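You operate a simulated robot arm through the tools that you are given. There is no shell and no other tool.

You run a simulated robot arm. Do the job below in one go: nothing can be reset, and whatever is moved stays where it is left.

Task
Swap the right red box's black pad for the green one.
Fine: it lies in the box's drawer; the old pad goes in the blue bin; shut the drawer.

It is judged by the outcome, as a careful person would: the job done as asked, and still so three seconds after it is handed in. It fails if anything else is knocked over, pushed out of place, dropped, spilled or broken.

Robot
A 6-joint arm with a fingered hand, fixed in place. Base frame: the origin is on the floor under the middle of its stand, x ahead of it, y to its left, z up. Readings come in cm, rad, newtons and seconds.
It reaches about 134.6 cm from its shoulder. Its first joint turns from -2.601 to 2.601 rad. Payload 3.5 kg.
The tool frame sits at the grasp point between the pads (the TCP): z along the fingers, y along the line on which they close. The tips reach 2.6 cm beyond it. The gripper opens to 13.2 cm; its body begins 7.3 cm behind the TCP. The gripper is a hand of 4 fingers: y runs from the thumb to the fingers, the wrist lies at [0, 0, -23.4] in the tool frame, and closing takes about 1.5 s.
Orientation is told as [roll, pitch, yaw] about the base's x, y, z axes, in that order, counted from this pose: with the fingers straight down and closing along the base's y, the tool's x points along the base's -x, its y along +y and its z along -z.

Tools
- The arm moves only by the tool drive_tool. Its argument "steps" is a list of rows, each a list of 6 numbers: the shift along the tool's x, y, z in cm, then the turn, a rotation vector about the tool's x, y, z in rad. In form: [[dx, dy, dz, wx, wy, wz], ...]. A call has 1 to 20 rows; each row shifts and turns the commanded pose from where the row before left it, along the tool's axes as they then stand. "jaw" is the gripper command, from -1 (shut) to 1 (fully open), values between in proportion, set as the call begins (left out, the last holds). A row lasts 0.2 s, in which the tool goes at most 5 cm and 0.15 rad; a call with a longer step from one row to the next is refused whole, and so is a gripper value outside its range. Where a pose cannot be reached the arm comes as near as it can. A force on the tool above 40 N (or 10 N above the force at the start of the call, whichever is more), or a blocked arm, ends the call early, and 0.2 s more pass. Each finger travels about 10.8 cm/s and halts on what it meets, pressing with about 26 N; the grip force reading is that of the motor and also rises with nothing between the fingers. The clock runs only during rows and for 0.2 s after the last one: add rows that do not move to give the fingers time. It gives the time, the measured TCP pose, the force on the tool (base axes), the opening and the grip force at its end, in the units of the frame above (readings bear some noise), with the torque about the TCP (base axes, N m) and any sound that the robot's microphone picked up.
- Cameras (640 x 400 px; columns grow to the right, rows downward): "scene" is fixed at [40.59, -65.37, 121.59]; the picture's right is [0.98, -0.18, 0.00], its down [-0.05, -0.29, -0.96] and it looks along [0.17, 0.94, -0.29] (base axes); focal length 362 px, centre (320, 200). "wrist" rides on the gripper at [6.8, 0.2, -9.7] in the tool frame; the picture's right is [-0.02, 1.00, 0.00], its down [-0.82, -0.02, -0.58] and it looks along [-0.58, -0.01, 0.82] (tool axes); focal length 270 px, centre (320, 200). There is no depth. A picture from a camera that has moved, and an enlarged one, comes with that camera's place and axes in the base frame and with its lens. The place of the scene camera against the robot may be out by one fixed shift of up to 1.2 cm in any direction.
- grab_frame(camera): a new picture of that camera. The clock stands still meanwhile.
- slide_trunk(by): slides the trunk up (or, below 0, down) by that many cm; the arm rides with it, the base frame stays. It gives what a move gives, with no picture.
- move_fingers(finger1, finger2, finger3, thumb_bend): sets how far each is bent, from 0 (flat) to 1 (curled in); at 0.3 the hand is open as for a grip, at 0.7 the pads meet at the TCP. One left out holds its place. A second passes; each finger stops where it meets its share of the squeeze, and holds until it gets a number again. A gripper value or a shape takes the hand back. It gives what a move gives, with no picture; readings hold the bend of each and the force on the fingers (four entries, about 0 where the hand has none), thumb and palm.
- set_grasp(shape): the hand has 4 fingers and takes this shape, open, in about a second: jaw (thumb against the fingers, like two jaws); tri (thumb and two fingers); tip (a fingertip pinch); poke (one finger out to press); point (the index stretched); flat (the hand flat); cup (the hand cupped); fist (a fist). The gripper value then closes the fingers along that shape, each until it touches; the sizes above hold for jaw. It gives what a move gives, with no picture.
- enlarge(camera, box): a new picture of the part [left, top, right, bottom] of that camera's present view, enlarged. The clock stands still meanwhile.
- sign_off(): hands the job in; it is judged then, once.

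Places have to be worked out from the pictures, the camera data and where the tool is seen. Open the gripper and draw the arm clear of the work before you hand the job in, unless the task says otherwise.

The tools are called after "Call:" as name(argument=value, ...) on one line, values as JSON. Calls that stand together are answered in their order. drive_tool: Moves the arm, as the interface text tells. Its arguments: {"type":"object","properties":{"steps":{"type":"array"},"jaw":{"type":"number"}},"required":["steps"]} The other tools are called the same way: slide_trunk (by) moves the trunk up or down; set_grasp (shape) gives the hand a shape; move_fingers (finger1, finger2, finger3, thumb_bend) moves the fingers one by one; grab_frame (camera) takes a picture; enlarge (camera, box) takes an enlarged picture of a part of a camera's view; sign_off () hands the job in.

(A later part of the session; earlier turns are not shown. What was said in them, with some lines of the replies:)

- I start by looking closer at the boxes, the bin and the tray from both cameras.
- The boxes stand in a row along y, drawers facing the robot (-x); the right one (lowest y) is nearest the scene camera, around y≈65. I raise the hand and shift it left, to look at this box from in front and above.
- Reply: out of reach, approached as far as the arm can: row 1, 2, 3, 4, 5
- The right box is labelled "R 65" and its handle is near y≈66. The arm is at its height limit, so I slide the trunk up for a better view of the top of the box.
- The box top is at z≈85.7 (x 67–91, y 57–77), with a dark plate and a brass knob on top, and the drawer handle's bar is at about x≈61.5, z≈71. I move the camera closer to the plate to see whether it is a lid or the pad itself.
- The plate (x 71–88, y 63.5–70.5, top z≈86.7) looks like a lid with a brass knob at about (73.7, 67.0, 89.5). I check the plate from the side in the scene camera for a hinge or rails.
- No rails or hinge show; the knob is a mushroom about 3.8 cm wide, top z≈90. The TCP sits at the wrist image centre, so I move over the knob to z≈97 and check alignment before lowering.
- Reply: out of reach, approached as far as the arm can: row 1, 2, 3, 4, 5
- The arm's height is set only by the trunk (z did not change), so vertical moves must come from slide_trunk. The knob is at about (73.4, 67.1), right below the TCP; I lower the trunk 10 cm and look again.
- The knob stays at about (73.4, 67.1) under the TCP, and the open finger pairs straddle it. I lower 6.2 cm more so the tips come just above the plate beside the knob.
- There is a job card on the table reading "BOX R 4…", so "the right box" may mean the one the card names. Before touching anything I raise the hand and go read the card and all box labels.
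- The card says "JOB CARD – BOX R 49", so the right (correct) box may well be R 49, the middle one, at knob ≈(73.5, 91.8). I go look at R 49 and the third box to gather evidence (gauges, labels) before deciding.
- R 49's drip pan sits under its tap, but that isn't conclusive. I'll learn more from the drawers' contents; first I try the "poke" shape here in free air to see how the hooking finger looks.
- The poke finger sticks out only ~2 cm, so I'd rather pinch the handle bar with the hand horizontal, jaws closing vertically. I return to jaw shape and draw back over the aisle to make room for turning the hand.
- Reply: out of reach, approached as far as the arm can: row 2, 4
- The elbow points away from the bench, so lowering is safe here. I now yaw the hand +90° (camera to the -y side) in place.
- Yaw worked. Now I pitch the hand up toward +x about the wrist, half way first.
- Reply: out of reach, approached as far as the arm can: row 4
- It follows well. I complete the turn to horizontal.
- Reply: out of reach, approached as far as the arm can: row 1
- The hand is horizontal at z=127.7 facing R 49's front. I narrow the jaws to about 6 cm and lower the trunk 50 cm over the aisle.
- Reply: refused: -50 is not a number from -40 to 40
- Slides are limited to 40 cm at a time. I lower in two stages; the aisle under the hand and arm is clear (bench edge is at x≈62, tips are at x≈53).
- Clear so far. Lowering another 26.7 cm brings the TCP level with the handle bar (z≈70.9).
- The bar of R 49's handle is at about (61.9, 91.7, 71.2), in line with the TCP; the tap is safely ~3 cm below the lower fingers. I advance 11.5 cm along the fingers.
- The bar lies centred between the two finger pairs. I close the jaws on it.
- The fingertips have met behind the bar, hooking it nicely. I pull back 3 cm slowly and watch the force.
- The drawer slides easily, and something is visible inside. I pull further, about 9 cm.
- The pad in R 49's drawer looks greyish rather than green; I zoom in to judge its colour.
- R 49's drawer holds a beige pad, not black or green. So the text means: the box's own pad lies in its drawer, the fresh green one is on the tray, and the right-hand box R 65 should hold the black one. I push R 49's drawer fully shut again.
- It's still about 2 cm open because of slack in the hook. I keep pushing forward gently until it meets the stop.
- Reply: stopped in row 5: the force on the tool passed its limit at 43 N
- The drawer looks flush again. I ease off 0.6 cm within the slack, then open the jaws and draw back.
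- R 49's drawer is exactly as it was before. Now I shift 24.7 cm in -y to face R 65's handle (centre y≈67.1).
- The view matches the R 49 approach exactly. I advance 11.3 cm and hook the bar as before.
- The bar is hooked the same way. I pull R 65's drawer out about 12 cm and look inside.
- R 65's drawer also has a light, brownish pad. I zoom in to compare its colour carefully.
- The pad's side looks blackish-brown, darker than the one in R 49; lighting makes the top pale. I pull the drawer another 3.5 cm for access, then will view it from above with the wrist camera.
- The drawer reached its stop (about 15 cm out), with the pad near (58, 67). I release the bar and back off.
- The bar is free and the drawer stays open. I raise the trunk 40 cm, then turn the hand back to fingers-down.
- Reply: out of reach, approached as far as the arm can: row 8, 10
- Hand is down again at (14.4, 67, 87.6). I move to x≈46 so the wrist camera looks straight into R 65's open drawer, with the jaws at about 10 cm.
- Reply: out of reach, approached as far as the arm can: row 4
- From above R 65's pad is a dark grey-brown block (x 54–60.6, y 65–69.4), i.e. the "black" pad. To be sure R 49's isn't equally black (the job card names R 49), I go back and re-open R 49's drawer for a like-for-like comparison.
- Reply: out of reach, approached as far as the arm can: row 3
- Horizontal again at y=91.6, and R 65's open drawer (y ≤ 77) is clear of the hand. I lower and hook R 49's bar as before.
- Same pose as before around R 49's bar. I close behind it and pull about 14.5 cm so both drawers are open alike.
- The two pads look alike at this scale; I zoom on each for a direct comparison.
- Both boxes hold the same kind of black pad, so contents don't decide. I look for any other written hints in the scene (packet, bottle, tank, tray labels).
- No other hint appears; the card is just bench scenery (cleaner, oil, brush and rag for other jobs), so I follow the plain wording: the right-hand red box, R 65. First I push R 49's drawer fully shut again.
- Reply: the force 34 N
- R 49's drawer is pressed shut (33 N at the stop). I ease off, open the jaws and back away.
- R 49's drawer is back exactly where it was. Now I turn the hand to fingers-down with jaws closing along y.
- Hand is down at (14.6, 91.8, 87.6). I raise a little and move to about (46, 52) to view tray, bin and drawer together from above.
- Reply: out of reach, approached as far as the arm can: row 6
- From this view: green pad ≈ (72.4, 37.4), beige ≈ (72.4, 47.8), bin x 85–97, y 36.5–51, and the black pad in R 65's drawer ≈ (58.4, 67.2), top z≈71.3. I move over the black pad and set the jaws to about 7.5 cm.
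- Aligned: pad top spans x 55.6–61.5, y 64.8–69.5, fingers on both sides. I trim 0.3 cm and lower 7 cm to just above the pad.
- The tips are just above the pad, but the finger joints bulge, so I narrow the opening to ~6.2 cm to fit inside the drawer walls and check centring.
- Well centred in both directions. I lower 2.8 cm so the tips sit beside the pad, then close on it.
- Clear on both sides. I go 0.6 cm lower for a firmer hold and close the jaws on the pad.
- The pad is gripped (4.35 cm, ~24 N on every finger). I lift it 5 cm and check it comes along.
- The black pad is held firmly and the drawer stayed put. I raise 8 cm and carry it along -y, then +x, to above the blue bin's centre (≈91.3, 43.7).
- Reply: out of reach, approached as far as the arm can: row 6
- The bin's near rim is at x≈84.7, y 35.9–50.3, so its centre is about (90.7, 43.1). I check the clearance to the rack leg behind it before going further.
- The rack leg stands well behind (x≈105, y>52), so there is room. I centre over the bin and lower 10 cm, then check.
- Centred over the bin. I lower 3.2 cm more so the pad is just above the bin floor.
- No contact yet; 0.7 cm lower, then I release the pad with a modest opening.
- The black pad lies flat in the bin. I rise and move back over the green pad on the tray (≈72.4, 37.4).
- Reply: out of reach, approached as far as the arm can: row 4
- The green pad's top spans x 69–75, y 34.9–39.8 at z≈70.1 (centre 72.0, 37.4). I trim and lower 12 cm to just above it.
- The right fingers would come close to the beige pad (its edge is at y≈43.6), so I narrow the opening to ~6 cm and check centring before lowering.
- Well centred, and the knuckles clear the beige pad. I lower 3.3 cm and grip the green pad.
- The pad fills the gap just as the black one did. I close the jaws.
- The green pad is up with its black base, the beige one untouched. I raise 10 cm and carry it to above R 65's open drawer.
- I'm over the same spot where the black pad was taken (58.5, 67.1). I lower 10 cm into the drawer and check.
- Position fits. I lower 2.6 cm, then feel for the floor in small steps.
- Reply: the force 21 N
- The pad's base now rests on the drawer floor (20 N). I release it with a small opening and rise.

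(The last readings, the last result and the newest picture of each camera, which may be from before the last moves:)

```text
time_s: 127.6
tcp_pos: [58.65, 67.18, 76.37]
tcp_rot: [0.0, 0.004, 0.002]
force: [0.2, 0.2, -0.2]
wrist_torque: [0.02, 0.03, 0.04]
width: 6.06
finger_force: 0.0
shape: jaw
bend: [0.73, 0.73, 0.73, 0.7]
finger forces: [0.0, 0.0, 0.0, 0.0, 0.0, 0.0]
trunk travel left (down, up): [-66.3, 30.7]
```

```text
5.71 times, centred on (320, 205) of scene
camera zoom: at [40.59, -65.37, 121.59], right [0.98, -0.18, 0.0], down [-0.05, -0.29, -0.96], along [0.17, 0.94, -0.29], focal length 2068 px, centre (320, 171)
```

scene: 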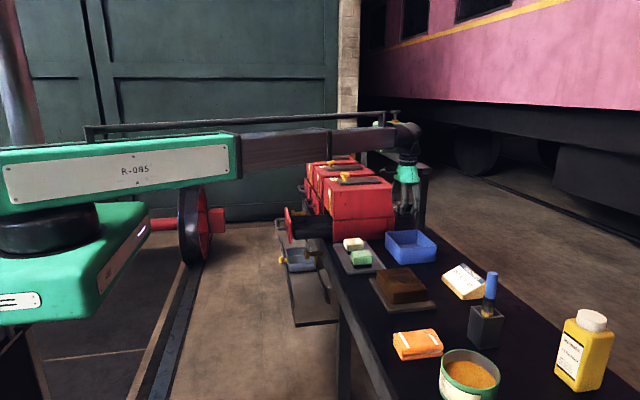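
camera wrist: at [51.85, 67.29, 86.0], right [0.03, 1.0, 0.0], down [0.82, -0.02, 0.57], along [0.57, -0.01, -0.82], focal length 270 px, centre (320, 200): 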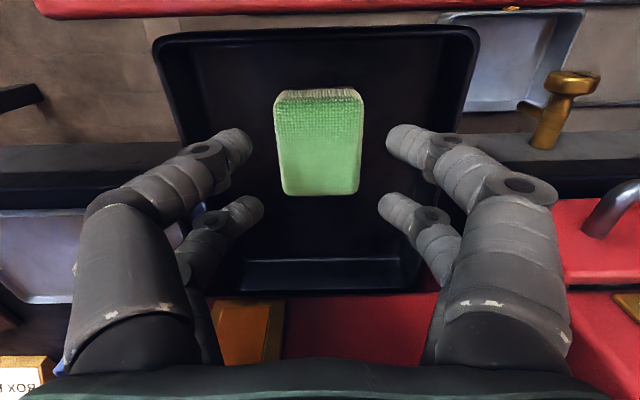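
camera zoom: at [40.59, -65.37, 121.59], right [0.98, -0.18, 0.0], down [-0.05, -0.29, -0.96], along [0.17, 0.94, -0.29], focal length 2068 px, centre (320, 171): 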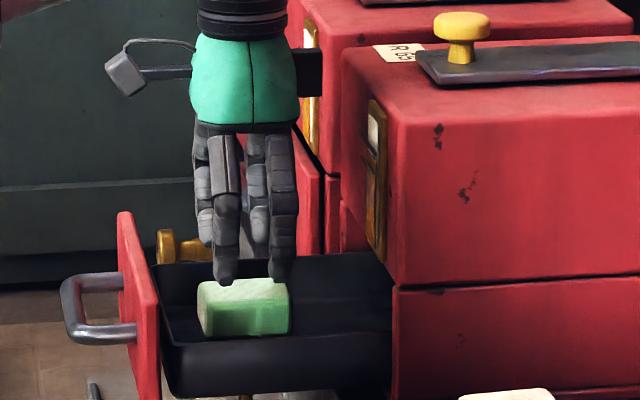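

The green pad lies flat in R 65's drawer just where the black one was. Now I rise clear of the drawer front, back away over the aisle, and turn the hand horizontal to shut the drawer.

Call:
slide_trunk(by=10)

Call:
drive_tool(steps=[[2, 0, 0, 0, 0, 0], [3.5, 0, 0, 0, 0, 0], [4.5, 0, 0, 0, 0, 0], [4.8, 0, 0, 0, 0, 0], [4.8, 0, 0, 0, 0, 0], [4.8, 0, 0, 0, 0, 0], [4.8, 0, 0, 0, 0, 0], [4.8, 0, 0, 0, 0, 0], [4.5, 0, 0, 0, 0, 0], [3.5, 0, 0, 0, 0, 0], [2, 0, 0, 0, 0, 0]], jaw=-0.05)

Call:
drive_tool(steps=[[0, 0, 0, 0, 0, -0.1], [0, 0, 0, 0, 0, -0.15], [0, 0, 0, 0, 0, -0.15], [0, 0, 0, 0, 0, -0.15], [0, 0, 0, 0, 0, -0.15], [0, 0, 0, 0, 0, -0.15], [0, 0, 0, 0, 0, -0.15], [0, 0, 0, 0, 0, -0.15], [0, 0, 0, 0, 0, -0.15], [0, 0, 0, 0, 0, -0.15], [0, 0, 0, 0, 0, -0.12]])

Call:
drive_tool(steps=[[0, -3.497, -0.263, 0.15, 0, 0], [0, -3.497, -0.263, 0.15, 0, 0], [0, -3.497, -0.263, 0.15, 0, 0], [0, -3.497, -0.263, 0.15, 0, 0], [0, -3.497, -0.263, 0.15, 0, 0], [0, -3.497, -0.263, 0.15, 0, 0], [0, -3.497, -0.263, 0.15, 0, 0], [0, -3.497, -0.263, 0.15, 0, 0], [0, -3.497, -0.263, 0.15, 0, 0], [0, -3.497, -0.263, 0.15, 0, 0], [0, -1.655, -0.059, 0.0708, 0, 0]])

```text
time_s: 128.9
tcp_pos: [58.6, 67.09, 86.37]
tcp_rot: [-0.001, 0.006, 0.0]
force: [-0.3, -0.2, 0.2]
wrist_torque: [0.04, 0.02, 0.0]
width: 6.1
finger_force: 0.1
shape: jaw
bend: [0.73, 0.73, 0.73, 0.7]
finger forces: [0.0, 0.1, 0.0, 0.0, 0.0, 0.1]
trunk travel left (down, up): [-76.3, 20.7]
```

```text
time_s: 131.3
tcp_pos: [14.38, 66.94, 86.4]
tcp_rot: [-0.001, 0.005, -0.001]
force: [-0.5, -0.2, -0.3]
wrist_torque: [-0.01, -0.02, -0.01]
width: 6.23
finger_force: 0.1
shape: jaw
bend: [0.73, 0.73, 0.73, 0.7]
finger forces: [0.0, 0.1, 0.0, 0.0, 0.0, 0.1]
out of reach, approached as far as the arm can: row 2
trunk travel left (down, up): [-76.3, 20.7]
```

```text
time_s: 133.7
tcp_pos: [14.52, 67.1, 86.43]
tcp_rot: [0.006, 0.001, 1.572]
force: [0.3, 0.4, 0.4]
wrist_torque: [-0.03, -0.03, 0.02]
width: 6.24
finger_force: 0.1
shape: jaw
bend: [0.73, 0.73, 0.73, 0.7]
finger forces: [0.0, 0.1, 0.0, 0.0, 0.1, 0.1]
trunk travel left (down, up): [-76.3, 20.7]
```

```text
time_s: 136.1
tcp_pos: [38.2, 67.18, 109.73]
tcp_rot: [-1.566, 0.0, 1.57]
force: [-0.3, -1.0, 0.1]
wrist_torque: [0.01, 0.0, 0.02]
width: 6.23
finger_force: 0.1
shape: jaw
bend: [0.73, 0.73, 0.73, 0.7]
finger forces: [0.0, 0.1, 0.0, 0.0, 0.0, 0.0]
trunk travel left (down, up): [-76.3, 20.7]
```

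Horizontal at z=109.7, tips at x≈41. I lower 38.7 cm to the handle level and look.

Call:
slide_trunk(by=-38.7)

Call:
grab_frame(camera="wrist")

Call:
enlarge(camera="scene", box=[230, 170, 370, 260])

```text
time_s: 139.8
tcp_pos: [38.19, 67.09, 70.9]
tcp_rot: [-1.564, 0.0, 1.569]
force: [-1.0, 0.5, -0.3]
wrist_torque: [-0.01, -0.03, -0.03]
width: 6.22
finger_force: 0.0
shape: jaw
bend: [0.73, 0.73, 0.73, 0.7]
finger forces: [0.0, 0.1, 0.1, 0.1, 0.0, 0.0]
trunk travel left (down, up): [-37.6, 59.4]
```

```text
taken
camera wrist: at [28.65, 60.27, 70.69], right [-0.01, 0.03, -1.0], down [-0.58, 0.82, 0.02], along [0.82, 0.58, 0.01], focal length 270 px, centre (320, 200)
```

wrist: 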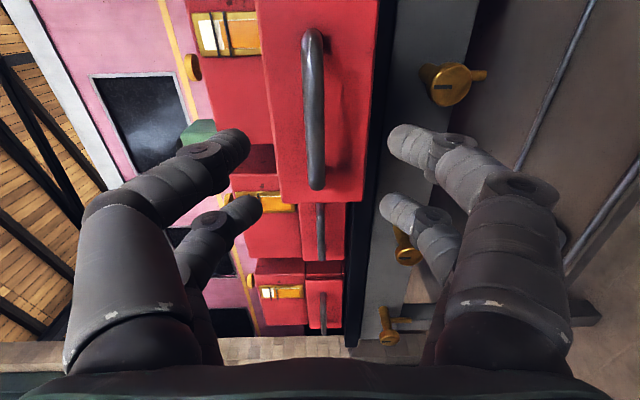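

```text
4.44 times, centred on (300, 215) of scene
camera zoom: at [40.59, -65.37, 121.59], right [0.98, -0.18, 0.0], down [-0.05, -0.29, -0.96], along [0.17, 0.94, -0.29], focal length 1608 px, centre (409, 133)
```

zoom: 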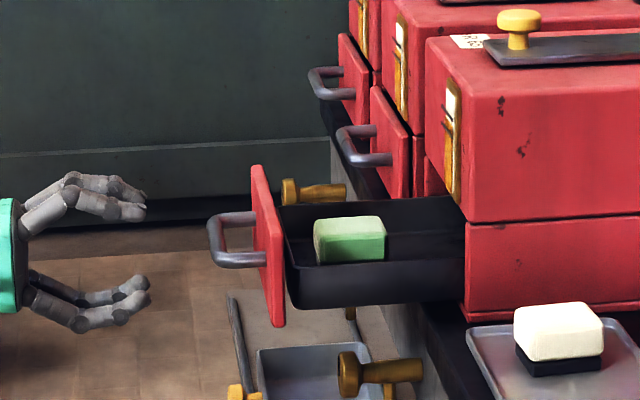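

The green pad sits well in the open drawer, and the handle is ahead. I advance 8.8 cm so the jaws straddle the bar.

Call:
drive_tool(steps=[[0, 0, 2, 0, 0, 0], [0, 0, 2.5, 0, 0, 0], [0, 0, 2, 0, 0, 0], [0, 0, 1.5, 0, 0, 0], [0, 0, 0.8, 0, 0, 0]])

Call:
grab_frame(camera="wrist")

```text
time_s: 141.0
tcp_pos: [46.93, 67.02, 70.99]
tcp_rot: [-1.564, 0.0, 1.57]
force: [0.3, -0.9, -0.5]
wrist_torque: [-0.02, -0.01, -0.01]
width: 6.22
finger_force: 0.0
shape: jaw
bend: [0.73, 0.73, 0.73, 0.7]
finger forces: [0.1, 0.0, 0.0, 0.0, 0.1, 0.0]
trunk travel left (down, up): [-37.6, 59.4]
```

```text
taken
camera wrist: at [37.41, 60.28, 70.69], right [-0.01, 0.03, -1.0], down [-0.58, 0.82, 0.03], along [0.82, 0.58, 0.01], focal length 270 px, centre (320, 200)
```

wrist: 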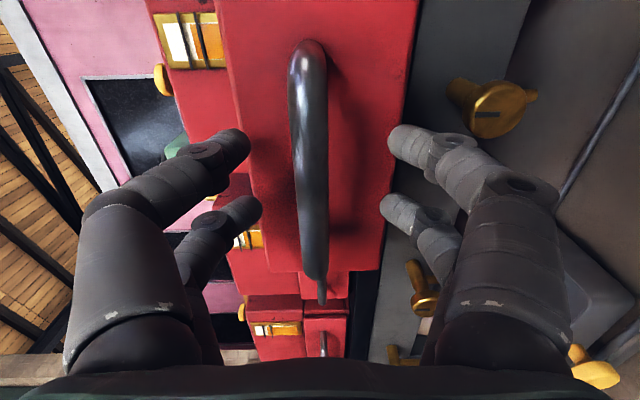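

Same relation as before. I close behind the bar, then push the drawer in smoothly.

Call:
drive_tool(steps=[[0, 0, 0, 0, 0, 0], [0, 0, 0, 0, 0, 0], [0, 0, 0, 0, 0, 0], [0, 0, 0, 0, 0, 0], [0, 0, 0, 0, 0, 0]], jaw=-1)

Call:
drive_tool(steps=[[0, 0, 0.5, 0, 0, 0], [0, 0, 0.8, 0, 0, 0], [0, 0, 1.2, 0, 0, 0], [0, 0, 1.5, 0, 0, 0], [0, 0, 1.5, 0, 0, 0], [0, 0, 1.5, 0, 0, 0], [0, 0, 1.5, 0, 0, 0], [0, 0, 1.5, 0, 0, 0], [0, 0, 1.5, 0, 0, 0], [0, 0, 1.2, 0, 0, 0], [0, 0, 1, 0, 0, 0], [0, 0, 0.8, 0, 0, 0], [0, 0, 0.5, 0, 0, 0]])

Call:
enlarge(camera="scene", box=[280, 170, 360, 240])

```text
time_s: 142.2
tcp_pos: [46.94, 67.05, 70.95]
tcp_rot: [-1.564, -0.001, 1.568]
force: [1.2, -0.2, 1.2]
wrist_torque: [-0.04, -0.01, 0.03]
width: 0.0
finger_force: 26.0
shape: jaw
bend: [0.64, 0.63, 0.63, 0.7]
finger forces: [0.0, 0.0, 0.1, 0.1, 0.0, 0.0]
trunk travel left (down, up): [-37.6, 59.4]
```

```text
time_s: 145.0
tcp_pos: [62.09, 67.09, 70.95]
tcp_rot: [-1.561, 0.0, 1.568]
force: [-1.6, 0.0, 0.1]
wrist_torque: [-0.02, -0.05, 0.03]
width: 0.0
finger_force: 26.6
shape: jaw
bend: [0.64, 0.63, 0.63, 0.7]
finger forces: [0.0, 0.1, 0.0, 0.1, 0.0, 0.1]
trunk travel left (down, up): [-37.6, 59.4]
```

```text
5.71 times, centred on (320, 205) of scene
camera zoom: at [40.59, -65.37, 121.59], right [0.98, -0.18, 0.0], down [-0.05, -0.29, -0.96], along [0.17, 0.94, -0.29], focal length 2068 px, centre (320, 171)
```

zoom: 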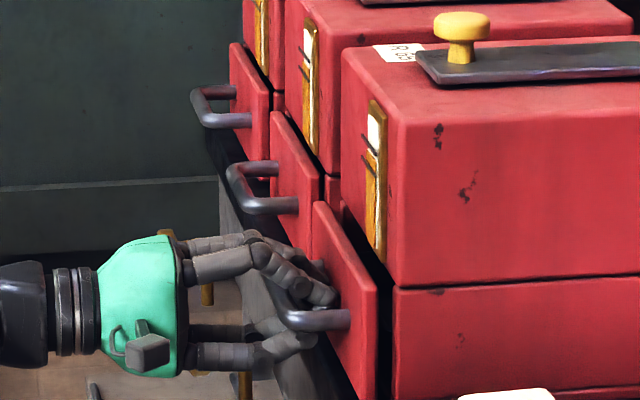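

The drawer is nearly shut; I push the last centimetre gently to the stop.

Call:
drive_tool(steps=[[0, 0, 0.4, 0, 0, 0], [0, 0, 0.3, 0, 0, 0], [0, 0, 0.3, 0, 0, 0], [0, 0, 0.3, 0, 0, 0]])

Call:
enlarge(camera="scene", box=[280, 170, 360, 240])

```text
time_s: 146.2
tcp_pos: [62.94, 67.05, 70.95]
tcp_rot: [-1.562, 0.0, 1.575]
force: [-15.5, 0.7, 1.7]
wrist_torque: [0.0, -0.06, 0.15]
width: 0.02
finger_force: 25.9
shape: jaw
bend: [0.64, 0.66, 0.65, 0.7]
finger forces: [0.1, 0.1, 0.0, 0.1, 0.0, 0.1]
trunk travel left (down, up): [-37.6, 59.4]
stopped in row 4: the force on the tool passed its limit at 42 N (the readings are from after the stop); the commanded pose is now the measured one
```

```text
5.71 times, centred on (320, 205) of scene
camera zoom: at [40.59, -65.37, 121.59], right [0.98, -0.18, 0.0], down [-0.05, -0.29, -0.96], along [0.17, 0.94, -0.29], focal length 2068 px, centre (320, 171)
```

zoom: 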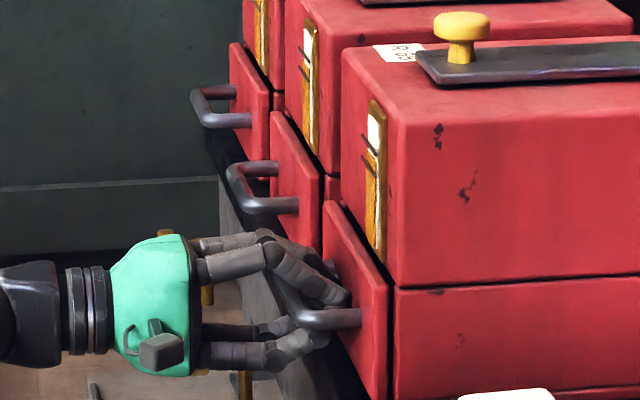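

The drawer met its stop at the same TCP position as R 49's, so it is shut. I ease off, open the jaws and back away.

Call:
drive_tool(steps=[[0, 0, -0.6, 0, 0, 0]])

Call:
drive_tool(steps=[[0, 0, 0, 0, 0, 0], [0, 0, 0, 0, 0, 0], [0, 0, 0, 0, 0, 0], [0, 0, 0, 0, 0, 0], [0, 0, -0.5, 0, 0, 0], [0, 0, -2, 0, 0, 0], [0, 0, -4, 0, 0, 0], [0, 0, -4, 0, 0, 0], [0, 0, -4, 0, 0, 0], [0, 0, -4, 0, 0, 0], [0, 0, -4, 0, 0, 0], [0, 0, -2, 0, 0, 0]], jaw=-0.05)

Call:
enlarge(camera="scene", box=[300, 190, 350, 240])

Call:
grab_frame(camera="wrist")

```text
time_s: 146.6
tcp_pos: [62.67, 67.13, 70.78]
tcp_rot: [-1.561, -0.002, 1.57]
force: [-0.1, 0.4, -0.6]
wrist_torque: [-0.02, -0.01, -0.01]
width: 0.0
finger_force: 25.9
shape: jaw
bend: [0.64, 0.65, 0.64, 0.7]
finger forces: [0.0, 0.1, 0.0, 0.0, 0.2, 0.0]
trunk travel left (down, up): [-37.6, 59.4]
```

```text
time_s: 149.2
tcp_pos: [37.67, 66.95, 71.02]
tcp_rot: [-1.564, -0.002, 1.573]
force: [-0.6, -0.1, 0.0]
wrist_torque: [-0.02, -0.01, -0.02]
width: 6.2
finger_force: 0.0
shape: jaw
bend: [0.73, 0.73, 0.73, 0.7]
finger forces: [0.0, 0.0, 0.0, 0.0, 0.0, 0.0]
trunk travel left (down, up): [-37.6, 59.4]
```

```text
8.00 times, centred on (325, 215) of scene
camera zoom: at [40.59, -65.37, 121.59], right [0.98, -0.18, 0.0], down [-0.05, -0.29, -0.96], along [0.17, 0.94, -0.29], focal length 2895 px, centre (280, 80)
```

zoom: 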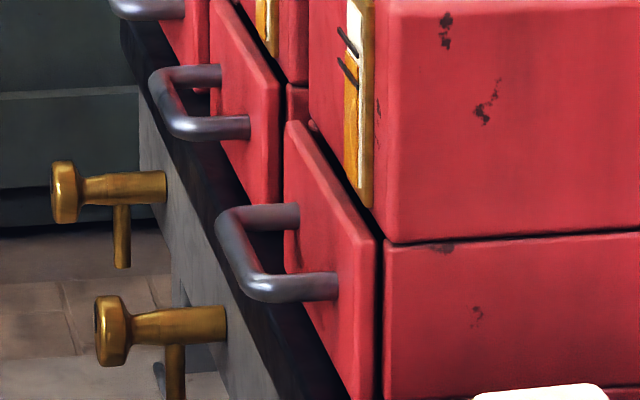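

```text
taken
camera wrist: at [28.17, 60.08, 70.67], right [-0.01, 0.03, -1.0], down [-0.58, 0.82, 0.03], along [0.82, 0.58, 0.01], focal length 270 px, centre (320, 200)
```

wrist: 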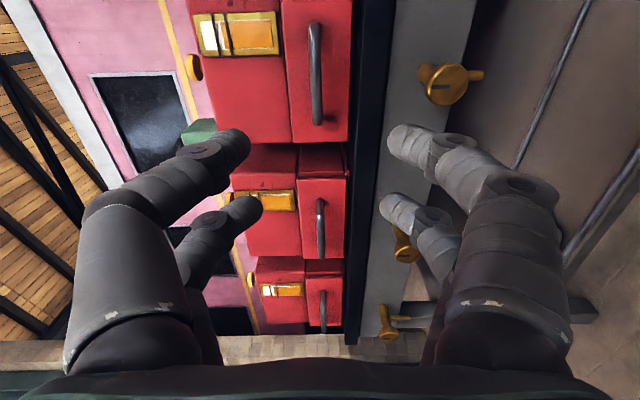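

Both drawers look exactly as at the start. I open the hand fully, raise the arm clear of the bench, and take a final look at everything.

Call:
drive_tool(steps=[[0, 0, -3, 0, 0, 0], [0, 0, -3, 0, 0, 0], [0, 0, -2, 0, 0, 0], [0, 0, 0, 0, 0, 0], [0, 0, 0, 0, 0, 0]], jaw=1)

Call:
slide_trunk(by=40)

Call:
grab_frame(camera="scene")

Call:
enlarge(camera="scene", box=[280, 140, 480, 320])

```text
time_s: 150.4
tcp_pos: [30.05, 67.11, 70.84]
tcp_rot: [-1.563, -0.001, 1.571]
force: [0.0, -0.5, -0.1]
wrist_torque: [0.01, -0.01, 0.01]
width: 13.2
finger_force: 0.2
shape: jaw
bend: [0.3, 0.3, 0.3, 0.3]
finger forces: [0.0, 0.0, 0.0, 0.1, 0.0, 0.1]
trunk travel left (down, up): [-37.6, 59.4]
```

```text
time_s: 154.2
tcp_pos: [29.91, 67.13, 110.9]
tcp_rot: [-1.565, -0.002, 1.573]
force: [-0.1, 0.8, -0.2]
wrist_torque: [0.02, -0.05, 0.0]
width: 13.19
finger_force: 0.1
shape: jaw
bend: [0.3, 0.3, 0.3, 0.3]
finger forces: [0.0, 0.1, 0.0, 0.0, 0.0, 0.0]
trunk travel left (down, up): [-77.6, 19.4]
```

```text
taken
```

scene: 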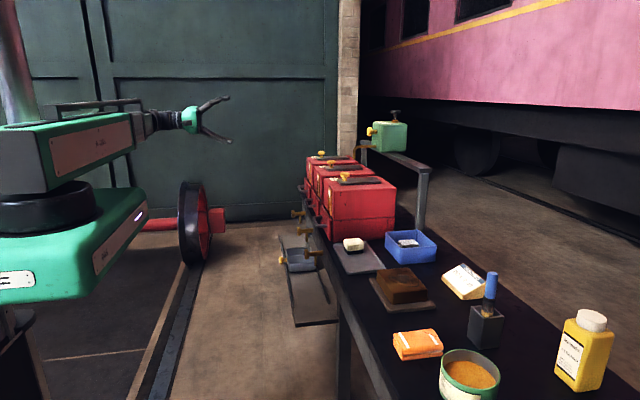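

```text
2.22 times, centred on (380, 230) of scene
camera zoom: at [40.59, -65.37, 121.59], right [0.98, -0.18, 0.0], down [-0.05, -0.29, -0.96], along [0.17, 0.94, -0.29], focal length 804 px, centre (187, 133)
```

zoom: 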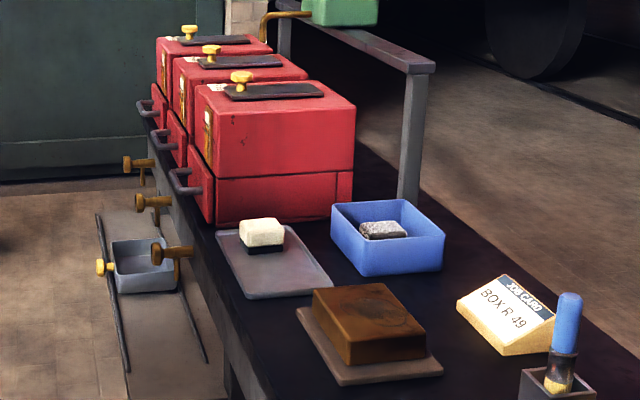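

The black pad from the right-hand box (R 65) is in the blue bin and the green pad is in its drawer. The drawer is shut, everything else is in its place, and the open hand is clear of the bench, so I hand the job in.

Call:
sign_off()

```text
The job is handed in.
```

I swapped the pad in the right-hand red box (R 65). The green pad from the tray is now in its drawer, the old black pad is in the blue bin, and the drawer is shut.

- **Which box:** I took "right" to mean the right-hand box. A job card on the bench reads "BOX R 49", which is the middle box, and nothing else I saw settled which was meant. If you meant R 49, the swap is in the wrong box.
- **R 49's drawer:** I opened it twice to compare pads. It holds a similar black pad, which I left in place, and I shut the drawer again. It looks the same as before.
- **End state:** the gripper is open and the arm is clear of the bench. In the last picture nothing else on the bench looked moved.
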